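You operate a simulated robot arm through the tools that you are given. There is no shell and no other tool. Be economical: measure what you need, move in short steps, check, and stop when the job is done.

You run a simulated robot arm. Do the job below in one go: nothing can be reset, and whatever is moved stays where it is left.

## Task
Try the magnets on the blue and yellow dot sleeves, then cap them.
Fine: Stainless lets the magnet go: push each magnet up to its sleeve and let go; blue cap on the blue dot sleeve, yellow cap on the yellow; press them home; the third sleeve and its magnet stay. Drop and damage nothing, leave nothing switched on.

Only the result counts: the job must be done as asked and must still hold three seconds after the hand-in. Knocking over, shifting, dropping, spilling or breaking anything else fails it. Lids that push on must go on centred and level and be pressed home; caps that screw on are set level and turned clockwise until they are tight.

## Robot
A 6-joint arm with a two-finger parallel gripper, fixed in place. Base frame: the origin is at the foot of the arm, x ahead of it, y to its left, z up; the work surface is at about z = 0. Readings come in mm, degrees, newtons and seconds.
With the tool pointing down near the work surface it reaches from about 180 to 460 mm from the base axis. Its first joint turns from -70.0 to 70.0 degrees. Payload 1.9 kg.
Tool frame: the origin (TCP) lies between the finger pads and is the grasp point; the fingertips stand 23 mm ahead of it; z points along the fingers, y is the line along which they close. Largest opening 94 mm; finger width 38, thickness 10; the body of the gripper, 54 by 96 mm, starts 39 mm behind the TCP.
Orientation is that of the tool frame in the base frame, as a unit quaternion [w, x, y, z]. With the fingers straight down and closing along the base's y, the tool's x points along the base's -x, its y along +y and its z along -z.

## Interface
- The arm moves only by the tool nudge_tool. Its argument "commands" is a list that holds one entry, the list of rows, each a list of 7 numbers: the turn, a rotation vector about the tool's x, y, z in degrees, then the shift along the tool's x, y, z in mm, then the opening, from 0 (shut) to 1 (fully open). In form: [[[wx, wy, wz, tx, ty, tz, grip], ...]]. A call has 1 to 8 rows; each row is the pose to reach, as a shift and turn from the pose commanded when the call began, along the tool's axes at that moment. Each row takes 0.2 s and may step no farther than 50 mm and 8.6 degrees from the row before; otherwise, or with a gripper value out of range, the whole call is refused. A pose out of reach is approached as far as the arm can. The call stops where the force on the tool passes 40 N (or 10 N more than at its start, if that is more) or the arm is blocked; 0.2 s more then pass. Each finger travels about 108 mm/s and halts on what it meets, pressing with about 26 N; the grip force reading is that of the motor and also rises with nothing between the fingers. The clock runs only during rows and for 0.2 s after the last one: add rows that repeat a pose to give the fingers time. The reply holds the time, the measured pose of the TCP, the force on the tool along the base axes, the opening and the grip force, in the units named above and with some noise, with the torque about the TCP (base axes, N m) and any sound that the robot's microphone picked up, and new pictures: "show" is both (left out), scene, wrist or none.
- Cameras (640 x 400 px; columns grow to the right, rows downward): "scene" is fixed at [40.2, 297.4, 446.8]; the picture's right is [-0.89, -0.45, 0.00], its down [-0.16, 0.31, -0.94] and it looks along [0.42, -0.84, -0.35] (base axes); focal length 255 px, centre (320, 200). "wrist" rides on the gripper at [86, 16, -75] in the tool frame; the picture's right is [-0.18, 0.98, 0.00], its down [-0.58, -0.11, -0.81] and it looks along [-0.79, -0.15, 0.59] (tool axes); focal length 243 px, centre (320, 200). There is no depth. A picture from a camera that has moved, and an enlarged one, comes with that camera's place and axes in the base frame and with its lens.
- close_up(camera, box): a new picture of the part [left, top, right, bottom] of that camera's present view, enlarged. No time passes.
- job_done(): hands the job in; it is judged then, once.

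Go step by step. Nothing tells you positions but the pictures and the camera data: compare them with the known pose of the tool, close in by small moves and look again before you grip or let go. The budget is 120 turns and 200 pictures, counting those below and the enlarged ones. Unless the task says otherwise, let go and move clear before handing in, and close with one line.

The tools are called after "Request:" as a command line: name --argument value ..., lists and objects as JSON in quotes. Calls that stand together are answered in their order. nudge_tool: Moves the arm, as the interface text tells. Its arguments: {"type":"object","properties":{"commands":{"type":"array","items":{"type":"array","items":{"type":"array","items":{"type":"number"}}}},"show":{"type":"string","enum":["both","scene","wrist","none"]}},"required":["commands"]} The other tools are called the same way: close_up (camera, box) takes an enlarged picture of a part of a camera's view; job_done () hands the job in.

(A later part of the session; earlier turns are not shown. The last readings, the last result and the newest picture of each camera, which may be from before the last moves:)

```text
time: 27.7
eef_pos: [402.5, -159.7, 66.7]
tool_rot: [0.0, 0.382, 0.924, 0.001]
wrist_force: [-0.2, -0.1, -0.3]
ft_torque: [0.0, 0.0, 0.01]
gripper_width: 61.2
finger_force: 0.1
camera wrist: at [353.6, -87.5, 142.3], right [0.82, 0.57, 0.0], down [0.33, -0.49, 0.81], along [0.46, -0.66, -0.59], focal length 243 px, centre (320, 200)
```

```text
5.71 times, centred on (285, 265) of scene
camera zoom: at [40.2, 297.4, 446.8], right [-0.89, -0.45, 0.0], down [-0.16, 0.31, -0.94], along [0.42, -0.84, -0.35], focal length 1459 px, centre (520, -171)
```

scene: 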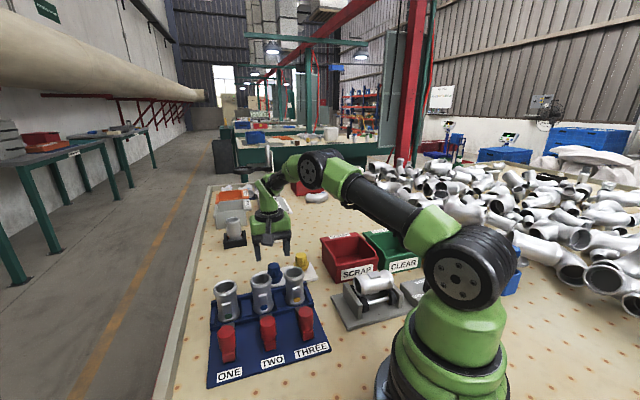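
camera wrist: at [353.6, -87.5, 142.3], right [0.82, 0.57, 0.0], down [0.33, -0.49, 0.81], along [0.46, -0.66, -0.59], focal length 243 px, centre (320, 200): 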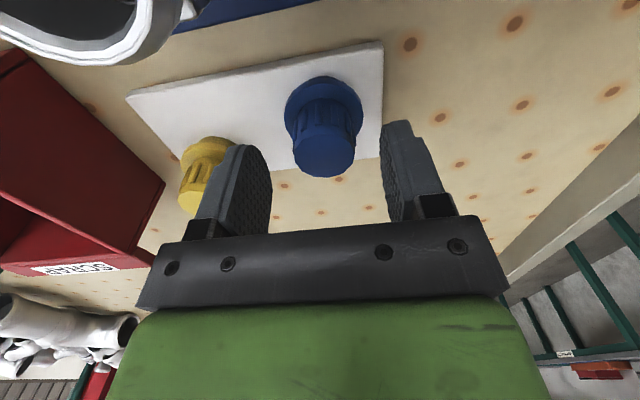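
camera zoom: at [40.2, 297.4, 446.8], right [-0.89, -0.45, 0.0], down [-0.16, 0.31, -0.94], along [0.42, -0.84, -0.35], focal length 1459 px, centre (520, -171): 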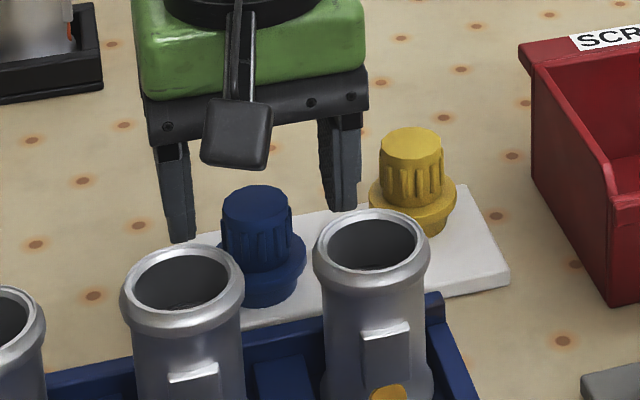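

Centre by +2 mm, descend to z≈49.5 (tips above the flange) and close on the blue cap.

Request:
nudge_tool --commands '[[[0, 0, 0, 0, 2, 8, 0.65], [0, 0, 0, 0, 2, 17, 0.6], [0, 0, 0, 0, 2, 17, 0.45], [0, 0, 0, 0, 2, 17, 0.38], [0, 0, 0, 0, 2, 17, 0.38]]]' --show "wrist"

Request:
close_up --camera "wrist" --box '[200, 50, 440, 240]'

Request:
close_up --camera "scene" --box '[240, 230, 330, 300]'

```text
time: 28.9
eef_pos: [405.7, -159.7, 50.6]
tool_rot: [0.002, 0.382, 0.924, 0.002]
wrist_force: [1.7, -0.4, 9.3]
ft_torque: [0.01, 0.0, -0.02]
gripper_width: 35.9
finger_force: 0.7
camera wrist: at [355.8, -86.7, 125.9], right [0.82, 0.57, 0.0], down [0.33, -0.49, 0.81], along [0.46, -0.66, -0.59], focal length 243 px, centre (320, 200)
```

wrist: 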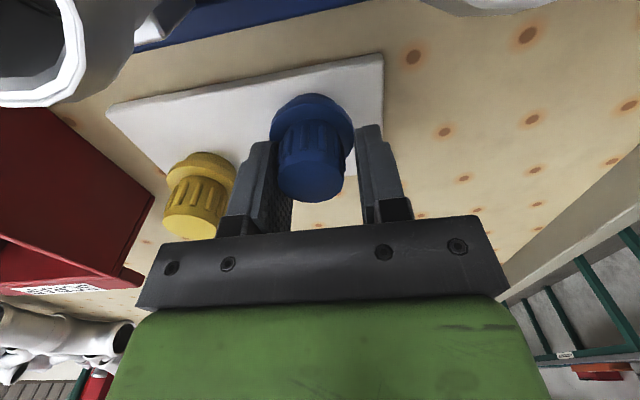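

```text
2.11 times, centred on (320, 145) of wrist
camera zoom: at [355.8, -86.7, 125.9], right [0.82, 0.57, 0.0], down [0.33, -0.49, 0.81], along [0.46, -0.66, -0.59], focal length 511 px, centre (320, 316)
```

zoom: 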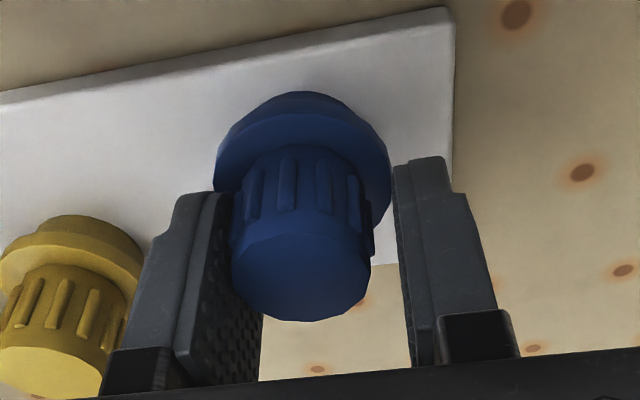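

```text
5.71 times, centred on (285, 265) of scene
camera zoom: at [40.2, 297.4, 446.8], right [-0.89, -0.45, 0.0], down [-0.16, 0.31, -0.94], along [0.42, -0.84, -0.35], focal length 1459 px, centre (520, -171)
```

zoom: 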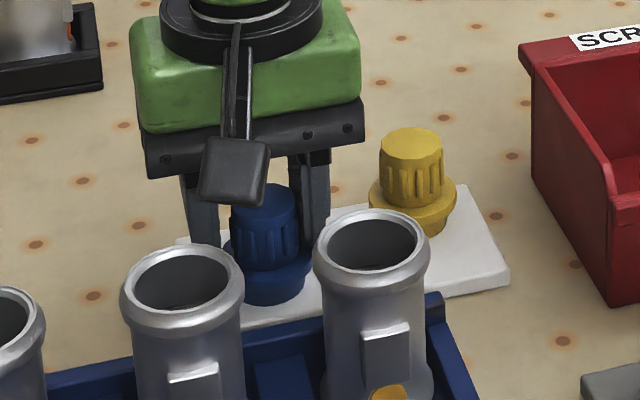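

There's 9 N upward, so the tips rest on the flange, and the cap sits toward the left finger. Raise 2 mm, shift -3.5 mm, and recheck before closing.

Request:
nudge_tool --commands '[[[0, 0, 0, 0, 0, -2.5, 0.5], [0, 0, 0, 0, -3.5, -2.5, 0.5], [0, 0, 0, 0, -3.5, -2.5, 0.42], [0, 0, 0, 0, -3.5, -2.5, 0.42]]]' --show "wrist"

Request:
close_up --camera "wrist" --box '[200, 50, 440, 240]'

Request:
close_up --camera "scene" --box '[240, 230, 330, 300]'

```text
time: 29.9
eef_pos: [402.4, -162.4, 51.8]
tool_rot: [0.001, 0.382, 0.924, 0.0]
wrist_force: [-0.4, -0.2, 0.4]
ft_torque: [0.0, -0.01, 0.0]
gripper_width: 39.5
finger_force: 0.1
camera wrist: at [352.8, -89.7, 127.9], right [0.82, 0.57, 0.0], down [0.33, -0.49, 0.81], along [0.46, -0.66, -0.59], focal length 243 px, centre (320, 200)
```

wrist: 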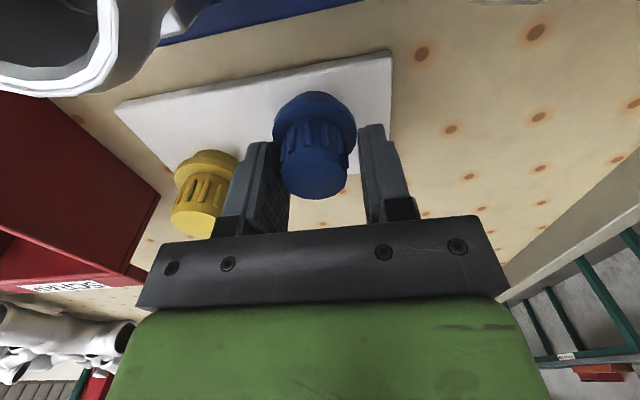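

```text
2.11 times, centred on (320, 145) of wrist
camera zoom: at [352.8, -89.7, 127.9], right [0.82, 0.57, 0.0], down [0.33, -0.49, 0.81], along [0.46, -0.66, -0.59], focal length 511 px, centre (320, 316)
```

zoom: 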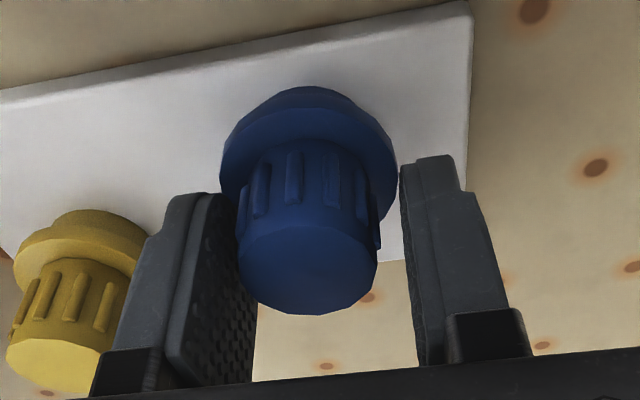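

```text
5.71 times, centred on (285, 265) of scene
camera zoom: at [40.2, 297.4, 446.8], right [-0.89, -0.45, 0.0], down [-0.16, 0.31, -0.94], along [0.42, -0.84, -0.35], focal length 1459 px, centre (520, -171)
```

zoom: 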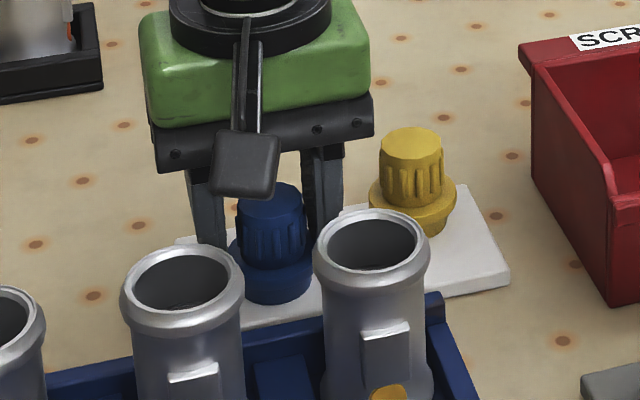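

The flange is higher than I thought, so the right fingertip is nudging the flange edge. I'll open, rise 5 mm, centre, then look.

Request:
nudge_tool --commands '[[[0, 0, 0, 0, 0, 0, 0.55], [0, 0, 0, 0, 0, -5, 0.55], [0, 0, 0, 0, -2.7, -5, 0.55], [0, 0, 0, 0, -2.7, -5, 0.45], [0, 0, 0, 0, -2.7, -5, 0.45]]]' --show "wrist"

Request:
close_up --camera "wrist" --box '[200, 50, 440, 240]'

Request:
close_up --camera "scene" --box '[250, 250, 310, 300]'

```text
time: 31.1
eef_pos: [400.9, -165.8, 57.5]
tool_rot: [0.0, 0.382, 0.924, 0.001]
wrist_force: [0.0, 0.6, -0.4]
ft_torque: [-0.04, 0.01, -0.01]
gripper_width: 42.4
finger_force: 0.0
camera wrist: at [350.7, -92.0, 133.2], right [0.82, 0.57, 0.0], down [0.33, -0.49, 0.81], along [0.46, -0.66, -0.59], focal length 243 px, centre (320, 200)
```

wrist: 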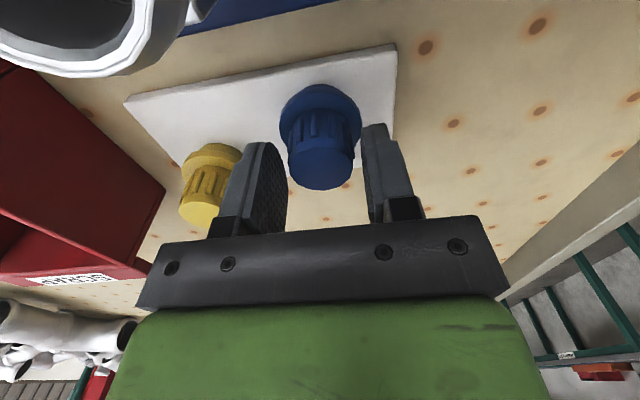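

```text
2.11 times, centred on (320, 145) of wrist
camera zoom: at [350.7, -92.0, 133.2], right [0.82, 0.57, 0.0], down [0.33, -0.49, 0.81], along [0.46, -0.66, -0.59], focal length 511 px, centre (320, 316)
```

zoom: 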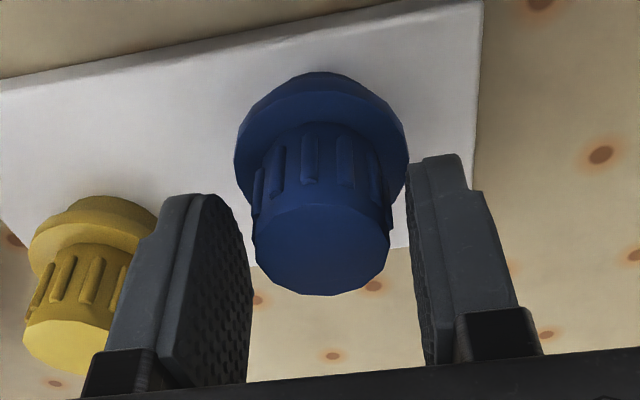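

```text
8.00 times, centred on (280, 275) of scene
camera zoom: at [40.2, 297.4, 446.8], right [-0.89, -0.45, 0.0], down [-0.16, 0.31, -0.94], along [0.42, -0.84, -0.35], focal length 2043 px, centre (640, -400)
```

zoom: 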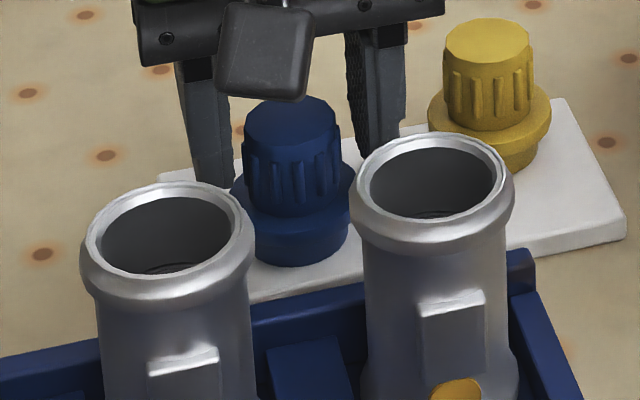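

Centred and clear of the flange. Close on the knob.

Request:
nudge_tool --commands '[[[0, 0, 0, 0, -0.5, 1, 0.35], [0, 0, 0, 0, -0.5, 1, 0.2], [0, 0, 0, 0, -0.5, 1, 0.2], [0, 0, 0, 0, -0.5, 1, 0.2]]]' --show "wrist"

Request:
close_up --camera "wrist" --box '[200, 50, 440, 240]'

Request:
close_up --camera "scene" --box '[250, 250, 310, 300]'

```text
time: 32.1
eef_pos: [401.1, -164.5, 56.9]
tool_rot: [0.0, 0.382, 0.924, 0.0]
wrist_force: [0.1, -0.7, 1.3]
ft_torque: [-0.01, 0.03, 0.03]
gripper_width: 28.6
finger_force: 26.0
camera wrist: at [350.9, -92.3, 132.1], right [0.82, 0.57, 0.0], down [0.33, -0.49, 0.81], along [0.46, -0.66, -0.59], focal length 243 px, centre (320, 200)
```

wrist: 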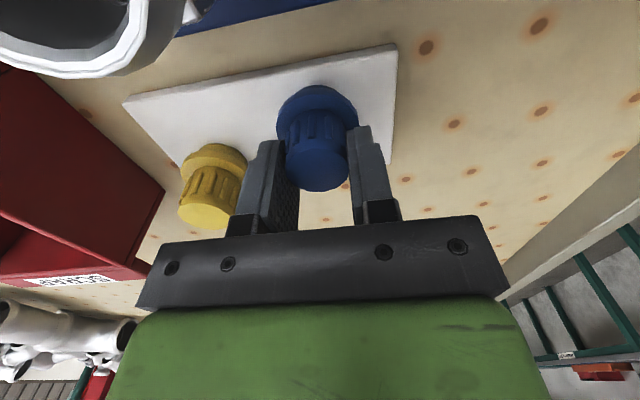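

```text
2.11 times, centred on (320, 145) of wrist
camera zoom: at [350.9, -92.3, 132.1], right [0.82, 0.57, 0.0], down [0.33, -0.49, 0.81], along [0.46, -0.66, -0.59], focal length 511 px, centre (320, 316)
```

zoom: 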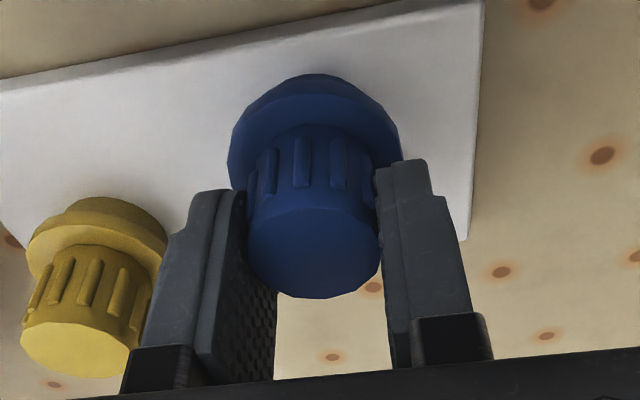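

```text
8.00 times, centred on (280, 275) of scene
camera zoom: at [40.2, 297.4, 446.8], right [-0.89, -0.45, 0.0], down [-0.16, 0.31, -0.94], along [0.42, -0.84, -0.35], focal length 2043 px, centre (640, -400)
```

zoom: 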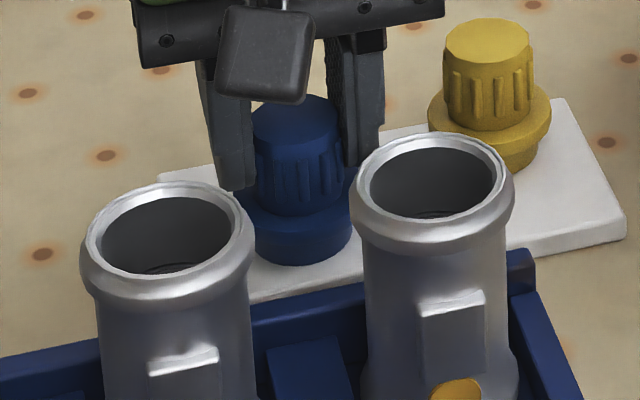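

Blue cap is held (28.6 mm). Lift straight up and check.

Request:
nudge_tool --commands '[[[0, 0, 0, 0, 0, -10, 0.2], [0, 0, 0, 0, 0, -40, 0.2], [0, 0, 0, 0, 0, -75, 0.2], [0, 0, 0, 0, 0, -105, 0.2], [0, 0, 0, 0, 0, -105, 0.2]]]' --show "both"

Request:
close_up --camera "scene" --box '[230, 190, 330, 260]'

```text
time: 33.3
eef_pos: [401.0, -164.8, 161.0]
tool_rot: [-0.001, 0.381, 0.924, 0.0]
wrist_force: [0.0, -0.4, 0.1]
ft_torque: [0.01, 0.03, -0.01]
gripper_width: 28.7
finger_force: 26.1
camera wrist: at [351.0, -91.8, 236.3], right [0.82, 0.57, 0.0], down [0.33, -0.49, 0.81], along [0.46, -0.66, -0.59], focal length 243 px, centre (320, 200)
```

scene: 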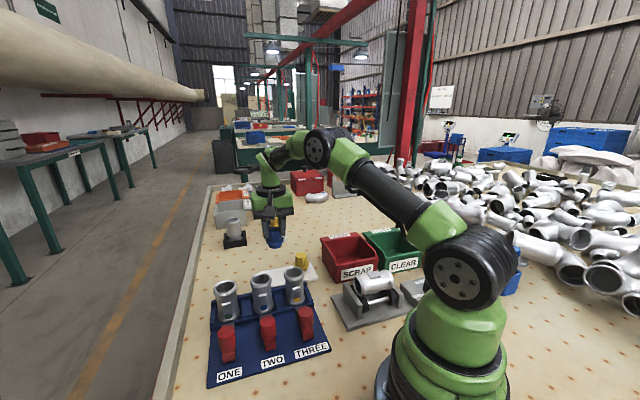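
wrist: 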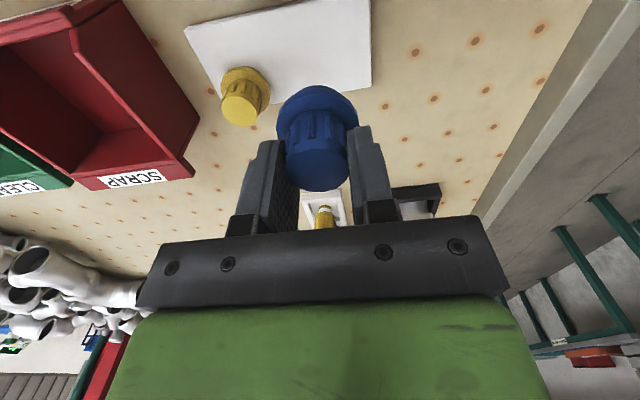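

```text
5.71 times, centred on (280, 225) of scene
camera zoom: at [40.2, 297.4, 446.8], right [-0.89, -0.45, 0.0], down [-0.16, 0.31, -0.94], along [0.42, -0.84, -0.35], focal length 1459 px, centre (549, 57)
```

zoom: 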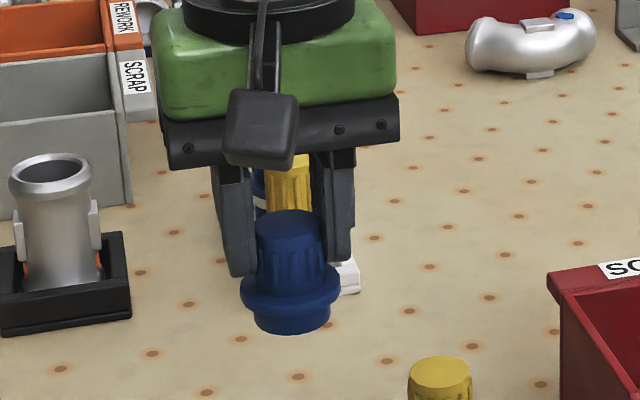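

Cap lifted level; move above sleeve TWO.

Request:
nudge_tool --commands '[[[0, 0, 0, 30, 15.6, 0, 0.2], [0, 0, 0, 60, 31, 0, 0.2], [0, 0, 0, 90.4, 46.8, 0, 0.2], [0, 0, 0, 90.4, 46.8, 0, 0.2]]]' --show "both"

Request:
close_up --camera "wrist" --box '[220, 40, 420, 200]'

Request:
close_up --camera "scene" --box '[220, 220, 310, 320]'

```text
time: 34.3
eef_pos: [371.3, -66.5, 161.2]
tool_rot: [0.0, 0.382, 0.924, 0.0]
wrist_force: [0.4, 0.4, -0.5]
ft_torque: [0.0, 0.04, 0.01]
gripper_width: 28.6
finger_force: 25.6
camera wrist: at [320.2, 6.8, 236.6], right [0.82, 0.57, 0.0], down [0.33, -0.49, 0.81], along [0.46, -0.66, -0.59], focal length 243 px, centre (320, 200)
```

scene: 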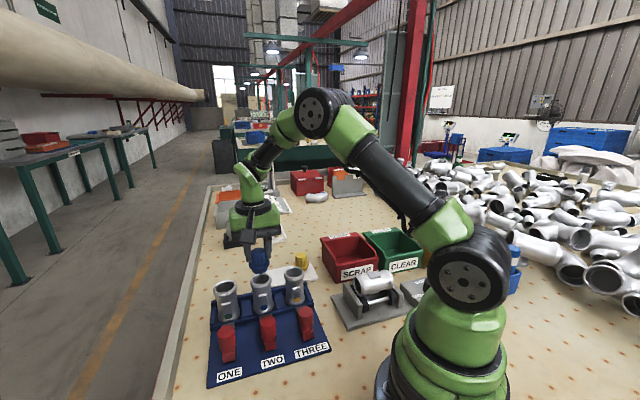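
wrist: 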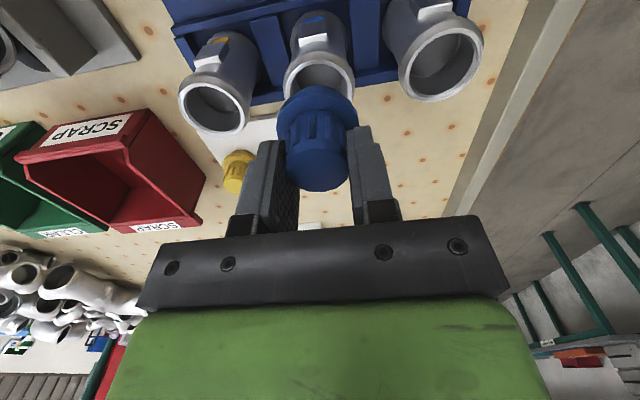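

```text
2.50 times, centred on (320, 120) of wrist
camera zoom: at [320.2, 6.8, 236.6], right [0.82, 0.57, 0.0], down [0.33, -0.49, 0.81], along [0.46, -0.66, -0.59], focal length 606 px, centre (320, 400)
```

zoom: 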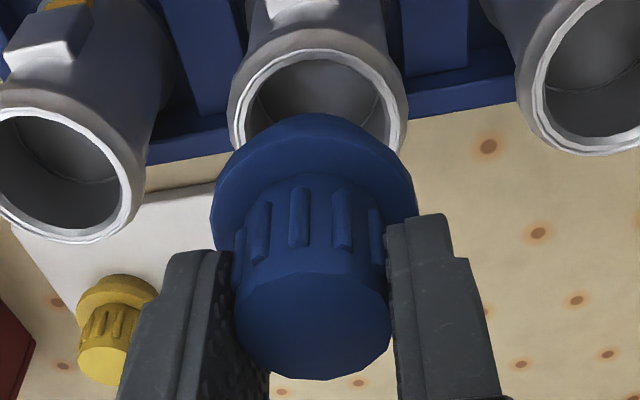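

```text
4.00 times, centred on (265, 270) of scene
camera zoom: at [40.2, 297.4, 446.8], right [-0.89, -0.45, 0.0], down [-0.16, 0.31, -0.94], along [0.42, -0.84, -0.35], focal length 1022 px, centre (540, -80)
```

zoom: 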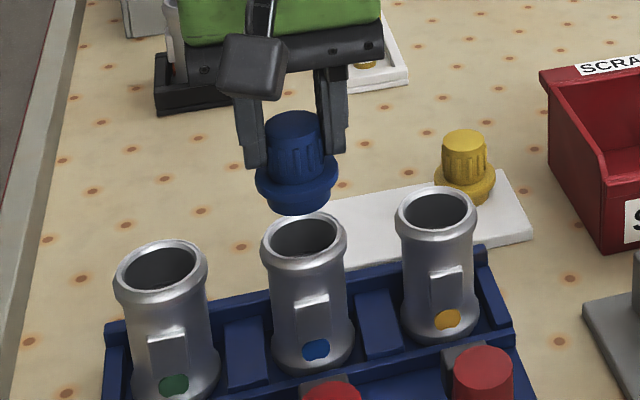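

Lateral offset is about +0.9 mm. Descend to just above the rim and compare again.

Request:
nudge_tool --commands '[[[0, 0, 0, 0, 0.9, 10, 0.2], [0, 0, 0, 0, 0.9, 20, 0.2], [0, 0, 0, 0, 0.9, 20, 0.2]]]' --show "wrist"

Request:
close_up --camera "wrist" --box '[220, 40, 420, 200]'

Request:
close_up --camera "scene" --box '[235, 240, 305, 300]'

```text
time: 35.1
eef_pos: [372.5, -66.8, 141.6]
tool_rot: [0.001, 0.382, 0.924, 0.001]
wrist_force: [-0.7, 0.4, -0.2]
ft_torque: [-0.06, 0.04, 0.0]
gripper_width: 28.5
finger_force: 25.5
camera wrist: at [321.5, 6.8, 216.9], right [0.82, 0.57, 0.0], down [0.33, -0.49, 0.81], along [0.46, -0.66, -0.59], focal length 243 px, centre (320, 200)
```

wrist: 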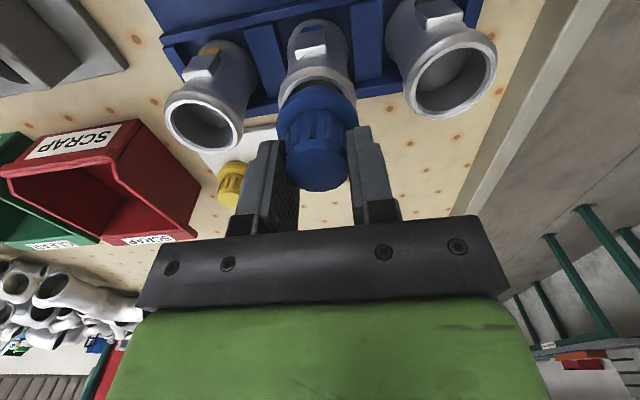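

```text
2.50 times, centred on (320, 120) of wrist
camera zoom: at [321.5, 6.8, 216.9], right [0.82, 0.57, 0.0], down [0.33, -0.49, 0.81], along [0.46, -0.66, -0.59], focal length 606 px, centre (320, 400)
```

zoom: 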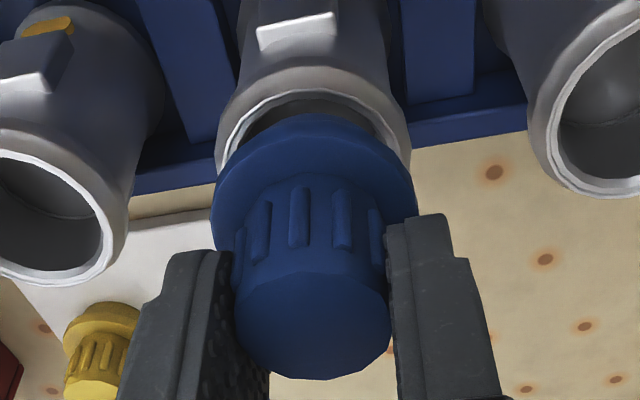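

```text
6.67 times, centred on (270, 270) of scene
camera zoom: at [40.2, 297.4, 446.8], right [-0.89, -0.45, 0.0], down [-0.16, 0.31, -0.94], along [0.42, -0.84, -0.35], focal length 1703 px, centre (653, -267)
```

zoom: 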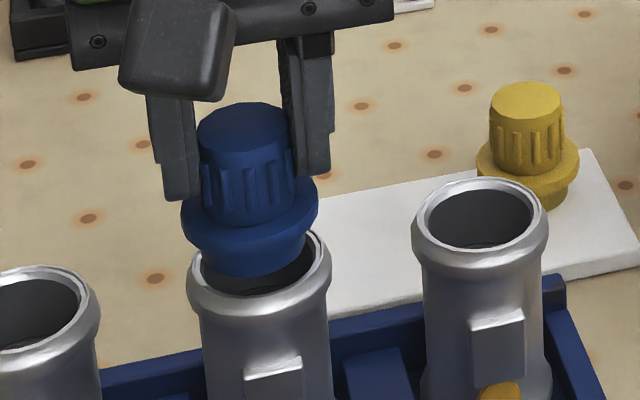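

Lateral alignment looks right, but I need the cap's offset along the finger width. I'll raise and yaw the tool −68° so the scene camera sees the fingers face-on and the wrist camera sees the sleeve from another side.

Request:
nudge_tool --commands '[[[0, 0, -8.5, 0, 0, -15, 0.2], [0, 0, -17, 0, 0, -20, 0.2], [0, 0, -25.5, 0, 0, -20, 0.2], [0, 0, -34, 0, 0, -20, 0.2], [0, 0, -42.5, 0, 0, -20, 0.2], [0, 0, -51, 0, 0, -20, 0.2], [0, 0, -59.5, 0, 0, -20, 0.2], [0, 0, -68, 0, 0, -20, 0.2]]]' --show "both"

Request:
close_up --camera "wrist" --box '[220, 40, 420, 200]'

Request:
close_up --camera "scene" --box '[225, 220, 305, 300]'

```text
time: 36.9
eef_pos: [370.9, -67.8, 161.4]
tool_rot: [0.001, -0.201, 0.98, 0.002]
wrist_force: [0.2, -0.2, 0.2]
ft_torque: [-0.01, -0.01, 0.0]
gripper_width: 28.7
finger_force: 25.9
camera wrist: at [284.0, -86.2, 236.7], right [-0.22, 0.98, 0.0], down [0.58, 0.13, 0.81], along [0.79, 0.18, -0.59], focal length 243 px, centre (320, 200)
```

scene: 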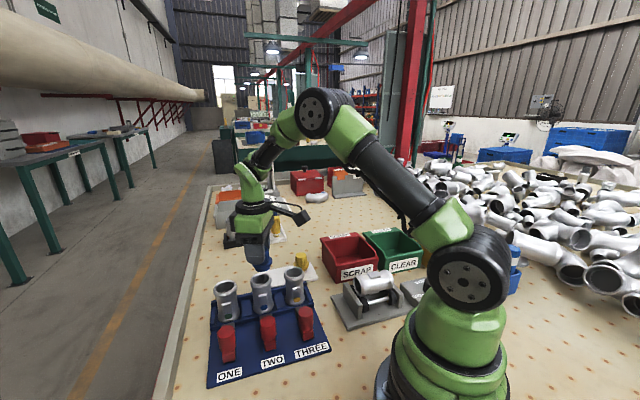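
wrist: 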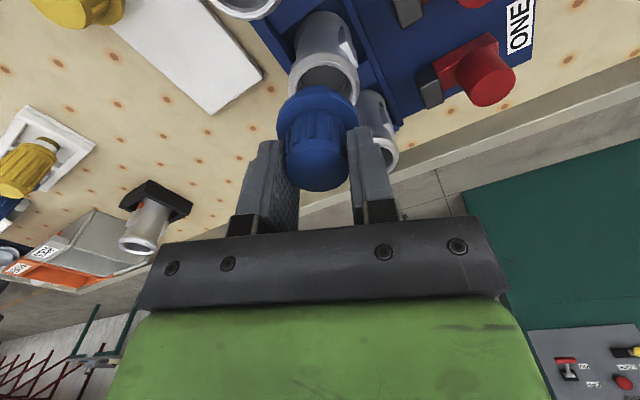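

```text
2.50 times, centred on (320, 120) of wrist
camera zoom: at [284.0, -86.2, 236.7], right [-0.22, 0.98, 0.0], down [0.58, 0.13, 0.81], along [0.79, 0.18, -0.59], focal length 606 px, centre (320, 400)
```

zoom: 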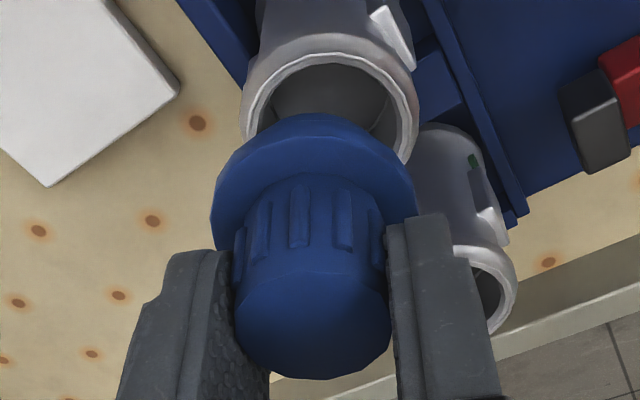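

```text
5.00 times, centred on (265, 260) of scene
camera zoom: at [40.2, 297.4, 446.8], right [-0.89, -0.45, 0.0], down [-0.16, 0.31, -0.94], along [0.42, -0.84, -0.35], focal length 1277 px, centre (595, -100)
```

zoom: 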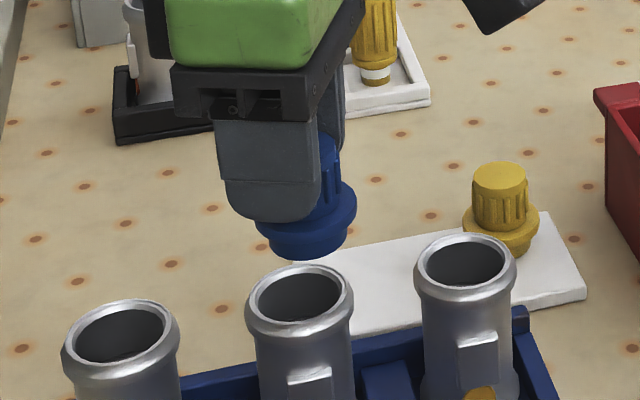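

In this orientation the wrist columns measure one axis and the scene columns the other, so I'll align here. I'm applying tx −6.3, ty +4.1 and lowering 12 mm.

Request:
nudge_tool --commands '[[[0, 0, 0, -3, 2, 0, 0.2], [0, 0, 0, -6.3, 4.1, 0, 0.2], [0, 0, 0, -6.3, 4.1, 12, 0.2], [0, 0, 0, -6.3, 4.1, 12, 0.2]]]' --show "none"

Request:
close_up --camera "wrist" --box '[220, 40, 420, 200]'

Request:
close_up --camera "scene" --box '[235, 240, 305, 300]'

```text
time: 37.9
eef_pos: [374.9, -61.0, 148.8]
tool_rot: [0.0, -0.2, 0.98, 0.0]
wrist_force: [-0.4, 1.5, 0.0]
ft_torque: [0.01, 0.01, 0.01]
gripper_width: 28.5
finger_force: 25.9
```

```text
2.50 times, centred on (320, 120) of wrist
camera zoom: at [289.1, -80.0, 224.6], right [-0.22, 0.98, 0.0], down [0.58, 0.13, 0.81], along [0.79, 0.18, -0.59], focal length 606 px, centre (320, 400)
```

zoom: 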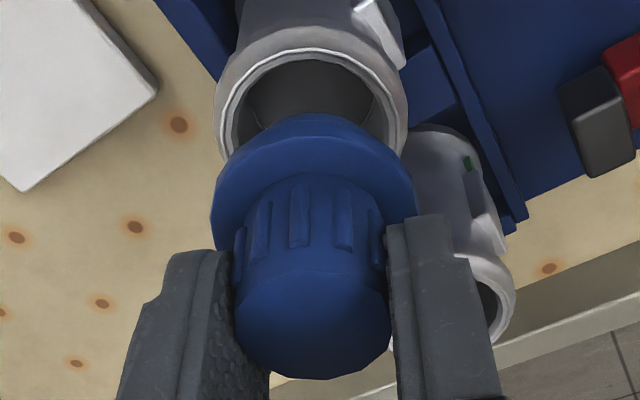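

```text
6.67 times, centred on (270, 270) of scene
camera zoom: at [40.2, 297.4, 446.8], right [-0.89, -0.45, 0.0], down [-0.16, 0.31, -0.94], along [0.42, -0.84, -0.35], focal length 1703 px, centre (653, -267)
```

zoom: 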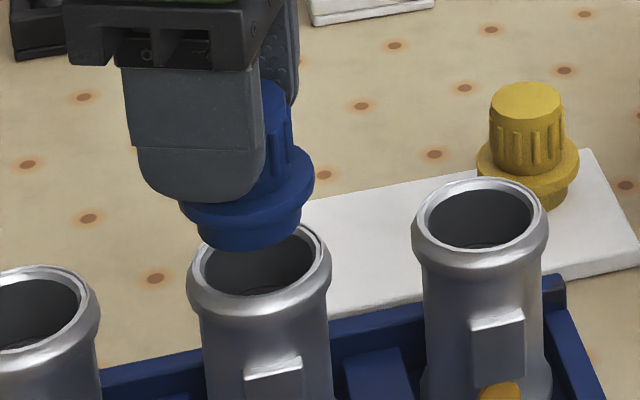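

Nearly there: trim tx +1.7, ty −0.7 and lower 6 mm.

Request:
nudge_tool --commands '[[[0, 0, 0, 1.7, -0.7, 0, 0.2], [0, 0, 0, 1.7, -0.7, 6, 0.2], [0, 0, 0, 1.7, -0.7, 6, 0.2]]]' --show "none"

Request:
close_up --camera "wrist" --box '[220, 40, 420, 200]'

Request:
close_up --camera "scene" --box '[240, 250, 290, 300]'

```text
time: 38.7
eef_pos: [372.6, -63.6, 143.9]
tool_rot: [0.0, -0.2, 0.98, 0.001]
wrist_force: [0.2, -0.2, -0.4]
ft_torque: [-0.01, -0.02, -0.03]
gripper_width: 28.5
finger_force: 25.8
```

```text
2.50 times, centred on (320, 120) of wrist
camera zoom: at [287.2, -82.1, 218.1], right [-0.22, 0.98, 0.0], down [0.58, 0.13, 0.81], along [0.79, 0.18, -0.59], focal length 606 px, centre (320, 400)
```

zoom: 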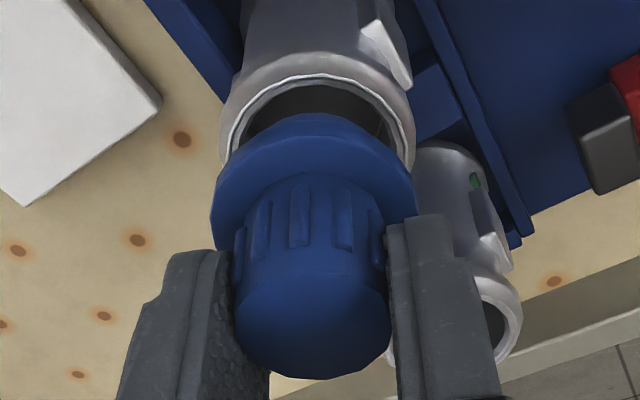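

```text
8.00 times, centred on (265, 275) of scene
camera zoom: at [40.2, 297.4, 446.8], right [-0.89, -0.45, 0.0], down [-0.16, 0.31, -0.94], along [0.42, -0.84, -0.35], focal length 2043 px, centre (760, -400)
```

zoom: 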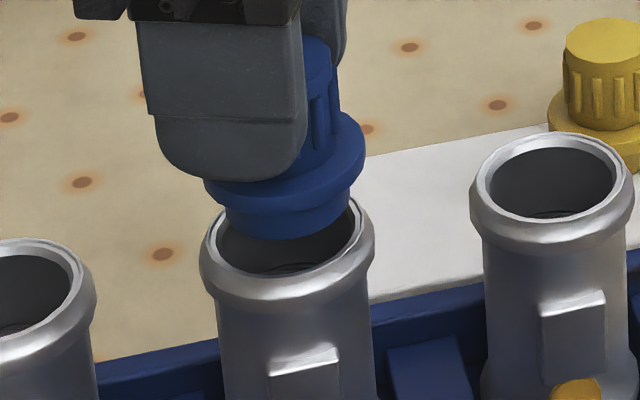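

Request:
nudge_tool --commands '[[[0, 0, 0, -0.6, 0.6, 2, 0.2], [0, 0, 0, -0.6, 0.6, 4, 0.2], [0, 0, 0, -0.6, 0.6, 4, 0.2]]]' --show "none"

Request:
close_up --camera "wrist" --box '[220, 40, 420, 200]'

Request:
close_up --camera "scene" --box '[240, 250, 290, 300]'

```text
time: 39.5
eef_pos: [372.8, -62.6, 139.3]
tool_rot: [0.001, -0.201, 0.98, 0.001]
wrist_force: [0.4, -1.1, -0.2]
ft_torque: [-0.02, -0.04, -0.03]
gripper_width: 28.9
finger_force: 26.0
```

```text
2.50 times, centred on (320, 120) of wrist
camera zoom: at [287.9, -81.0, 214.2], right [-0.22, 0.98, 0.0], down [0.58, 0.13, 0.81], along [0.79, 0.18, -0.59], focal length 606 px, centre (320, 400)
```

zoom: 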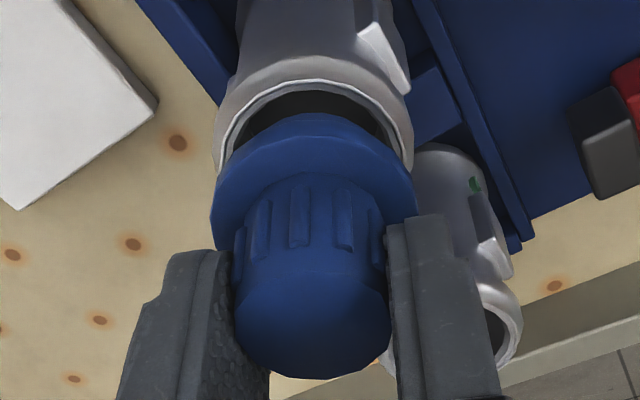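

```text
8.00 times, centred on (265, 275) of scene
camera zoom: at [40.2, 297.4, 446.8], right [-0.89, -0.45, 0.0], down [-0.16, 0.31, -0.94], along [0.42, -0.84, -0.35], focal length 2043 px, centre (760, -400)
```

zoom: 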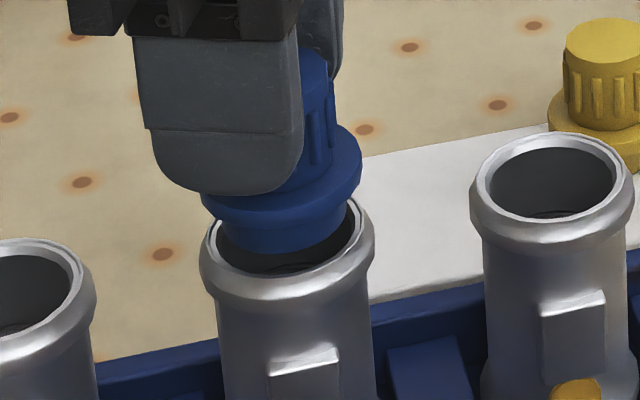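

Well aligned on both axes. Lower slowly, watching the force.

Request:
nudge_tool --commands '[[[0, 0, 0, 0.2, -0.2, 1.5, 0.2], [0, 0, 0, 0.2, -0.2, 3, 0.2], [0, 0, 0, 0.2, -0.2, 4.5, 0.2], [0, 0, 0, 0.2, -0.2, 4.5, 0.2]]]' --show "none"

Request:
close_up --camera "scene" --box '[240, 250, 290, 300]'

Request:
close_up --camera "wrist" --box '[220, 40, 420, 200]'

```text
time: 40.5
eef_pos: [373.9, -62.9, 134.6]
tool_rot: [0.001, -0.201, 0.98, 0.0]
wrist_force: [-0.4, -1.0, -0.4]
ft_torque: [0.0, -0.01, -0.01]
gripper_width: 28.7
finger_force: 26.3
```

```text
8.00 times, centred on (265, 275) of scene
camera zoom: at [40.2, 297.4, 446.8], right [-0.89, -0.45, 0.0], down [-0.16, 0.31, -0.94], along [0.42, -0.84, -0.35], focal length 2043 px, centre (760, -400)
```

zoom: 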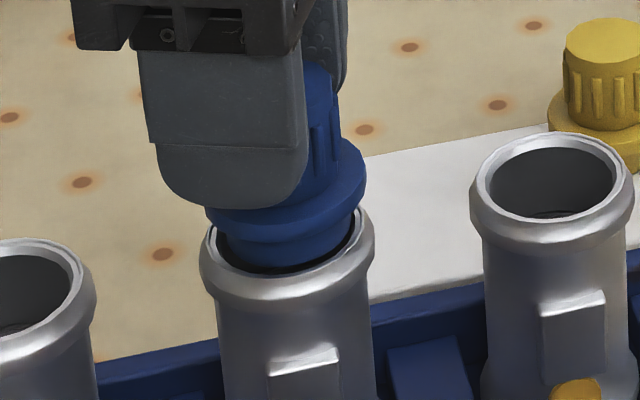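

```text
2.50 times, centred on (320, 120) of wrist
camera zoom: at [287.0, -81.2, 210.2], right [-0.22, 0.98, 0.0], down [0.58, 0.13, 0.81], along [0.79, 0.18, -0.59], focal length 606 px, centre (320, 400)
```

zoom: 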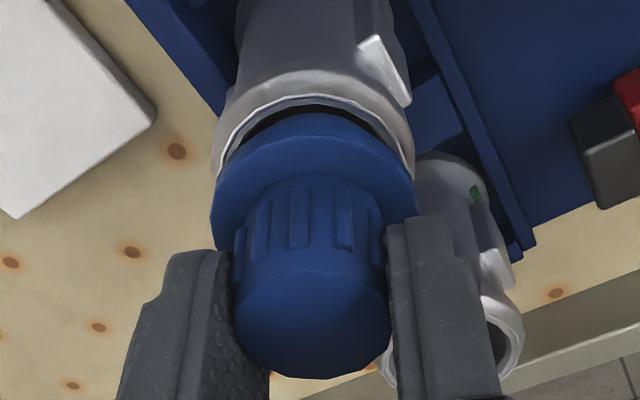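

Request:
nudge_tool --commands '[[[0, 0, 0, -0.8, -0.2, 0, 0.2], [0, 0, 0, -0.8, -0.2, 1.5, 0.2], [0, 0, 0, -0.8, -0.2, 3, 0.2], [0, 0, 0, -0.8, -0.2, 3, 0.2]]]' --show "none"

Request:
close_up --camera "scene" --box '[240, 250, 290, 300]'

Request:
close_up --camera "wrist" --box '[220, 40, 420, 200]'

```text
time: 41.5
eef_pos: [374.7, -61.2, 131.8]
tool_rot: [0.0, -0.2, 0.98, 0.0]
wrist_force: [0.7, 1.3, -0.8]
ft_torque: [-0.01, 0.01, 0.0]
gripper_width: 28.4
finger_force: 25.7
```

```text
8.00 times, centred on (265, 275) of scene
camera zoom: at [40.2, 297.4, 446.8], right [-0.89, -0.45, 0.0], down [-0.16, 0.31, -0.94], along [0.42, -0.84, -0.35], focal length 2043 px, centre (760, -400)
```

zoom: 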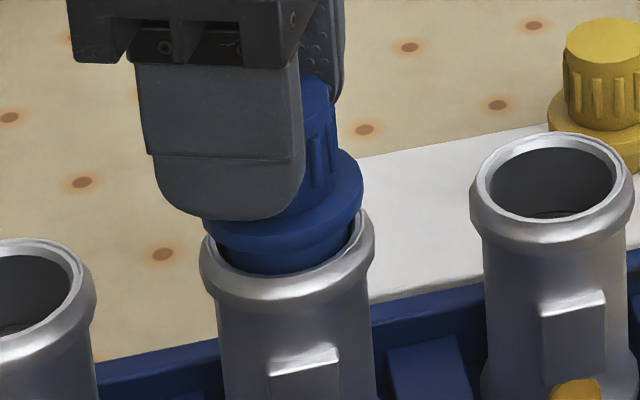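

```text
2.50 times, centred on (320, 120) of wrist
camera zoom: at [287.6, -80.4, 206.9], right [-0.22, 0.98, 0.0], down [0.58, 0.13, 0.81], along [0.79, 0.18, -0.59], focal length 606 px, centre (320, 400)
```

zoom: 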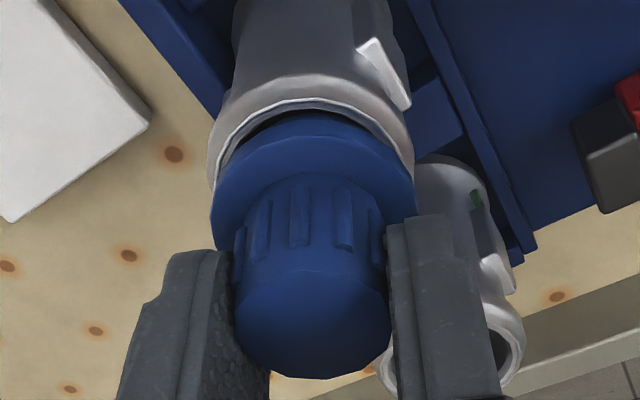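

Request:
nudge_tool --commands '[[[0, 0, 0, 0.2, -0.6, 0, 0.2], [0, 0, 0, 0.2, -0.6, 1.5, 0.2], [0, 0, 0, 0.2, -0.6, 3, 0.2], [0, 0, 0, 0.2, -0.6, 3, 0.2]]]' --show "none"

Request:
close_up --camera "scene" --box '[240, 250, 290, 300]'

Request:
close_up --camera "wrist" --box '[220, 40, 420, 200]'

```text
time: 42.5
eef_pos: [375.7, -62.3, 129.3]
tool_rot: [0.001, -0.2, 0.98, 0.0]
wrist_force: [-0.3, -0.6, 0.0]
ft_torque: [-0.02, -0.02, 0.03]
gripper_width: 28.6
finger_force: 26.5
```

```text
8.00 times, centred on (265, 275) of scene
camera zoom: at [40.2, 297.4, 446.8], right [-0.89, -0.45, 0.0], down [-0.16, 0.31, -0.94], along [0.42, -0.84, -0.35], focal length 2043 px, centre (760, -400)
```

zoom: 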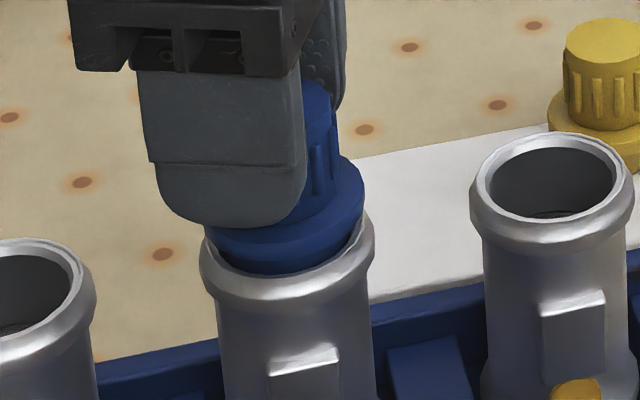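

```text
2.50 times, centred on (320, 120) of wrist
camera zoom: at [287.7, -80.9, 204.2], right [-0.22, 0.98, 0.0], down [0.58, 0.13, 0.81], along [0.79, 0.18, -0.59], focal length 606 px, centre (320, 400)
```

zoom: 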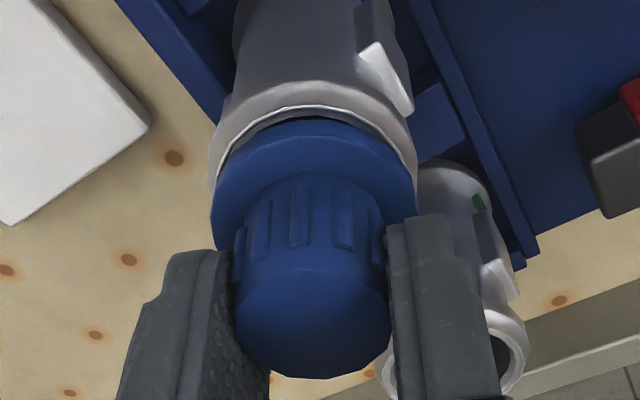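

Good centring, plug is entering. Continue down.

Request:
nudge_tool --commands '[[[0, 0, 0, 0, 0, 1.5, 0.2], [0, 0, 0, 0, 0, 3, 0.2], [0, 0, 0, 0, 0, 4, 0.2], [0, 0, 0, 0, 0, 4, 0.2]]]' --show "none"

Request:
close_up --camera "scene" --box '[240, 250, 290, 300]'

Request:
close_up --camera "wrist" --box '[220, 40, 420, 200]'

```text
time: 43.5
eef_pos: [373.7, -61.7, 125.0]
tool_rot: [0.0, -0.2, 0.98, 0.0]
wrist_force: [0.3, 0.1, 0.7]
ft_torque: [0.0, 0.0, 0.05]
gripper_width: 28.6
finger_force: 25.9
```

```text
8.00 times, centred on (265, 275) of scene
camera zoom: at [40.2, 297.4, 446.8], right [-0.89, -0.45, 0.0], down [-0.16, 0.31, -0.94], along [0.42, -0.84, -0.35], focal length 2043 px, centre (760, -400)
```

zoom: 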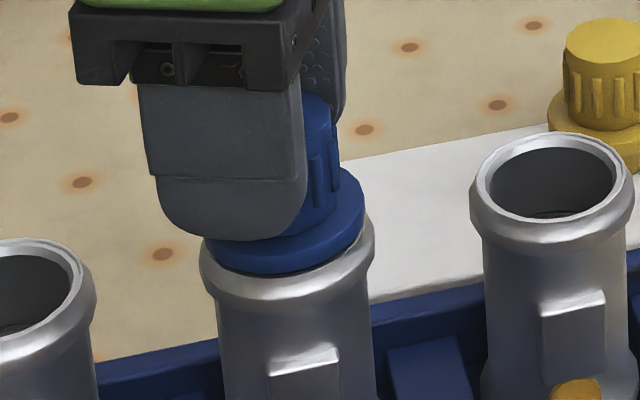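

```text
2.50 times, centred on (320, 120) of wrist
camera zoom: at [287.9, -80.7, 200.4], right [-0.22, 0.98, 0.0], down [0.58, 0.13, 0.81], along [0.79, 0.18, -0.59], focal length 606 px, centre (320, 400)
```

zoom: 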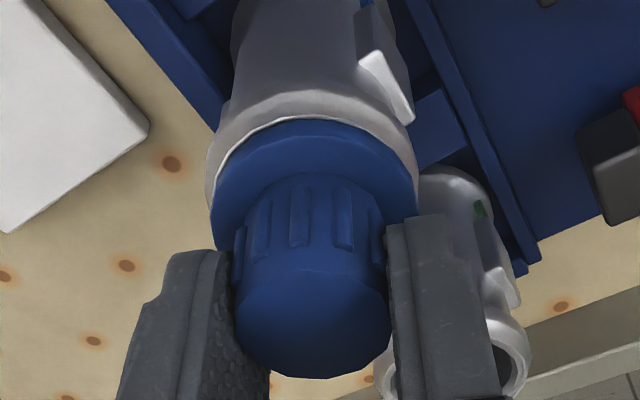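

Request:
nudge_tool --commands '[[[0, 0, 0, 0, 0, 1, 0.2], [0, 0, 0, 0, 0, 2, 0.2], [0, 0, 0, 0, 0, 3, 0.2], [0, 0, 0, 0, 0, 4, 0.2]]]' --show "none"

Request:
close_up --camera "scene" --box '[240, 250, 290, 300]'

Request:
close_up --camera "wrist" --box '[220, 40, 420, 200]'

```text
time: 44.5
eef_pos: [375.0, -62.2, 122.6]
tool_rot: [0.002, -0.2, 0.98, 0.0]
wrist_force: [-3.7, 3.8, 17.9]
ft_torque: [0.23, 0.31, -0.01]
gripper_width: 28.8
finger_force: 25.8
```

```text
8.00 times, centred on (265, 275) of scene
camera zoom: at [40.2, 297.4, 446.8], right [-0.89, -0.45, 0.0], down [-0.16, 0.31, -0.94], along [0.42, -0.84, -0.35], focal length 2043 px, centre (760, -400)
```

zoom: 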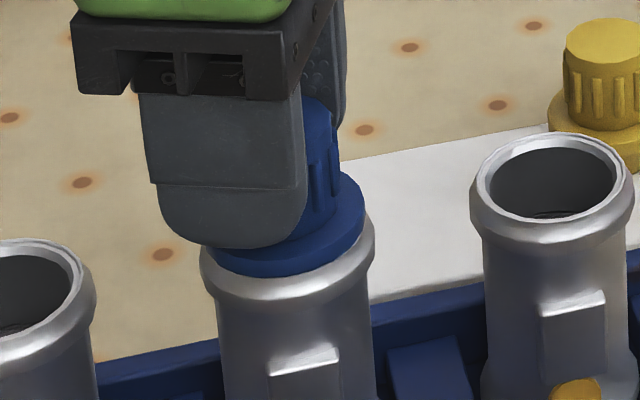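

```text
2.50 times, centred on (320, 120) of wrist
camera zoom: at [288.5, -81.4, 196.9], right [-0.22, 0.98, 0.0], down [0.58, 0.13, 0.81], along [0.79, 0.18, -0.59], focal length 606 px, centre (320, 400)
```

zoom: 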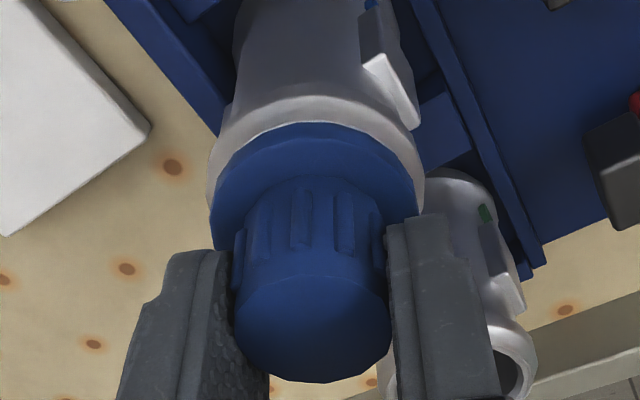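

Contact at 18 N. Press a bit more.

Request:
nudge_tool --commands '[[[0, 0, 0, 0, 0, 1, 0.2], [0, 0, 0, 0, 0, 2, 0.2], [0, 0, 0, 0, 0, 3, 0.2]]]' --show "none"

Request:
close_up --camera "scene" --box '[240, 250, 290, 300]'

```text
time: 45.3
eef_pos: [374.1, -62.4, 119.1]
tool_rot: [0.002, -0.2, 0.98, 0.0]
wrist_force: [1.5, 3.9, 15.6]
ft_torque: [0.29, 0.04, 0.01]
gripper_width: 28.4
finger_force: 26.0
```

```text
8.00 times, centred on (265, 275) of scene
camera zoom: at [40.2, 297.4, 446.8], right [-0.89, -0.45, 0.0], down [-0.16, 0.31, -0.94], along [0.42, -0.84, -0.35], focal length 2043 px, centre (760, -400)
```

zoom: 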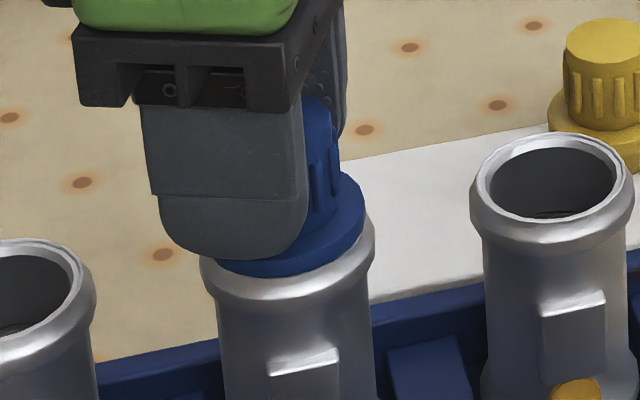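

The fingers are now slipping on the knob, so I'll release, rise, and look.

Request:
nudge_tool --commands '[[[0, 0, 0, 0, 0, -1.5, 0.2], [0, 0, 0, 0, 0, -1.5, 0.35], [0, 0, 0, 0, 0, -1.5, 0.45], [0, 0, 0, 0, 0, -1.5, 0.5], [0, 0, 0, 0, 0, -20, 0.5], [0, 0, 0, 0, 0, -50, 0.5], [0, 0, 0, 0, 0, -50, 0.5]]]' --show "wrist"

Request:
close_up --camera "scene" --box '[240, 240, 300, 300]'

Request:
close_up --camera "wrist" --box '[220, 40, 420, 200]'

```text
time: 46.9
eef_pos: [374.5, -62.0, 167.1]
tool_rot: [0.001, -0.199, 0.98, 0.001]
wrist_force: [-0.4, 0.2, -0.2]
ft_torque: [0.0, -0.01, 0.02]
gripper_width: 47.1
finger_force: 0.1
camera wrist: at [287.5, -81.8, 242.2], right [-0.22, 0.98, 0.0], down [0.58, 0.13, 0.81], along [0.79, 0.18, -0.59], focal length 243 px, centre (320, 200)
```

wrist: 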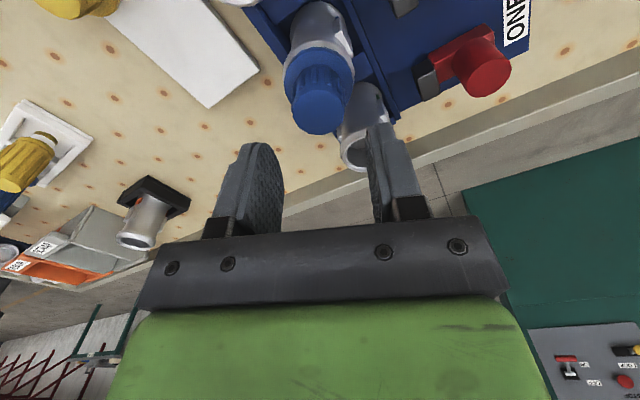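

```text
6.67 times, centred on (270, 270) of scene
camera zoom: at [40.2, 297.4, 446.8], right [-0.89, -0.45, 0.0], down [-0.16, 0.31, -0.94], along [0.42, -0.84, -0.35], focal length 1703 px, centre (653, -267)
```

zoom: 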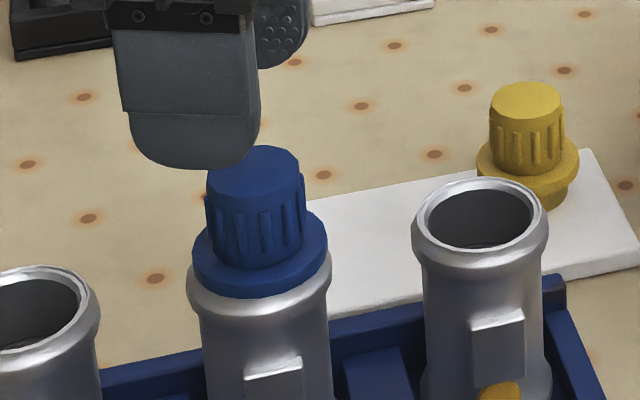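

```text
2.50 times, centred on (320, 120) of wrist
camera zoom: at [287.5, -81.8, 242.2], right [-0.22, 0.98, 0.0], down [0.58, 0.13, 0.81], along [0.79, 0.18, -0.59], focal length 606 px, centre (320, 400)
```

zoom: 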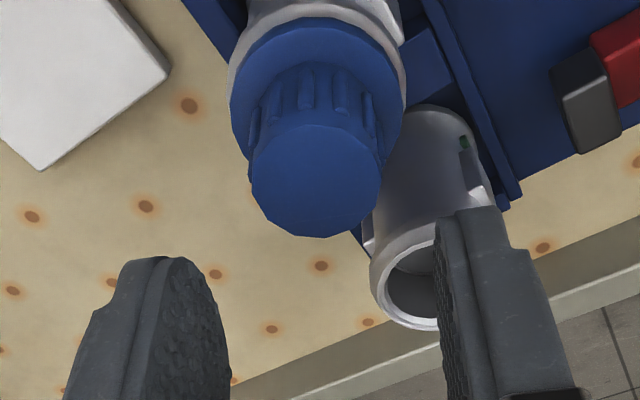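

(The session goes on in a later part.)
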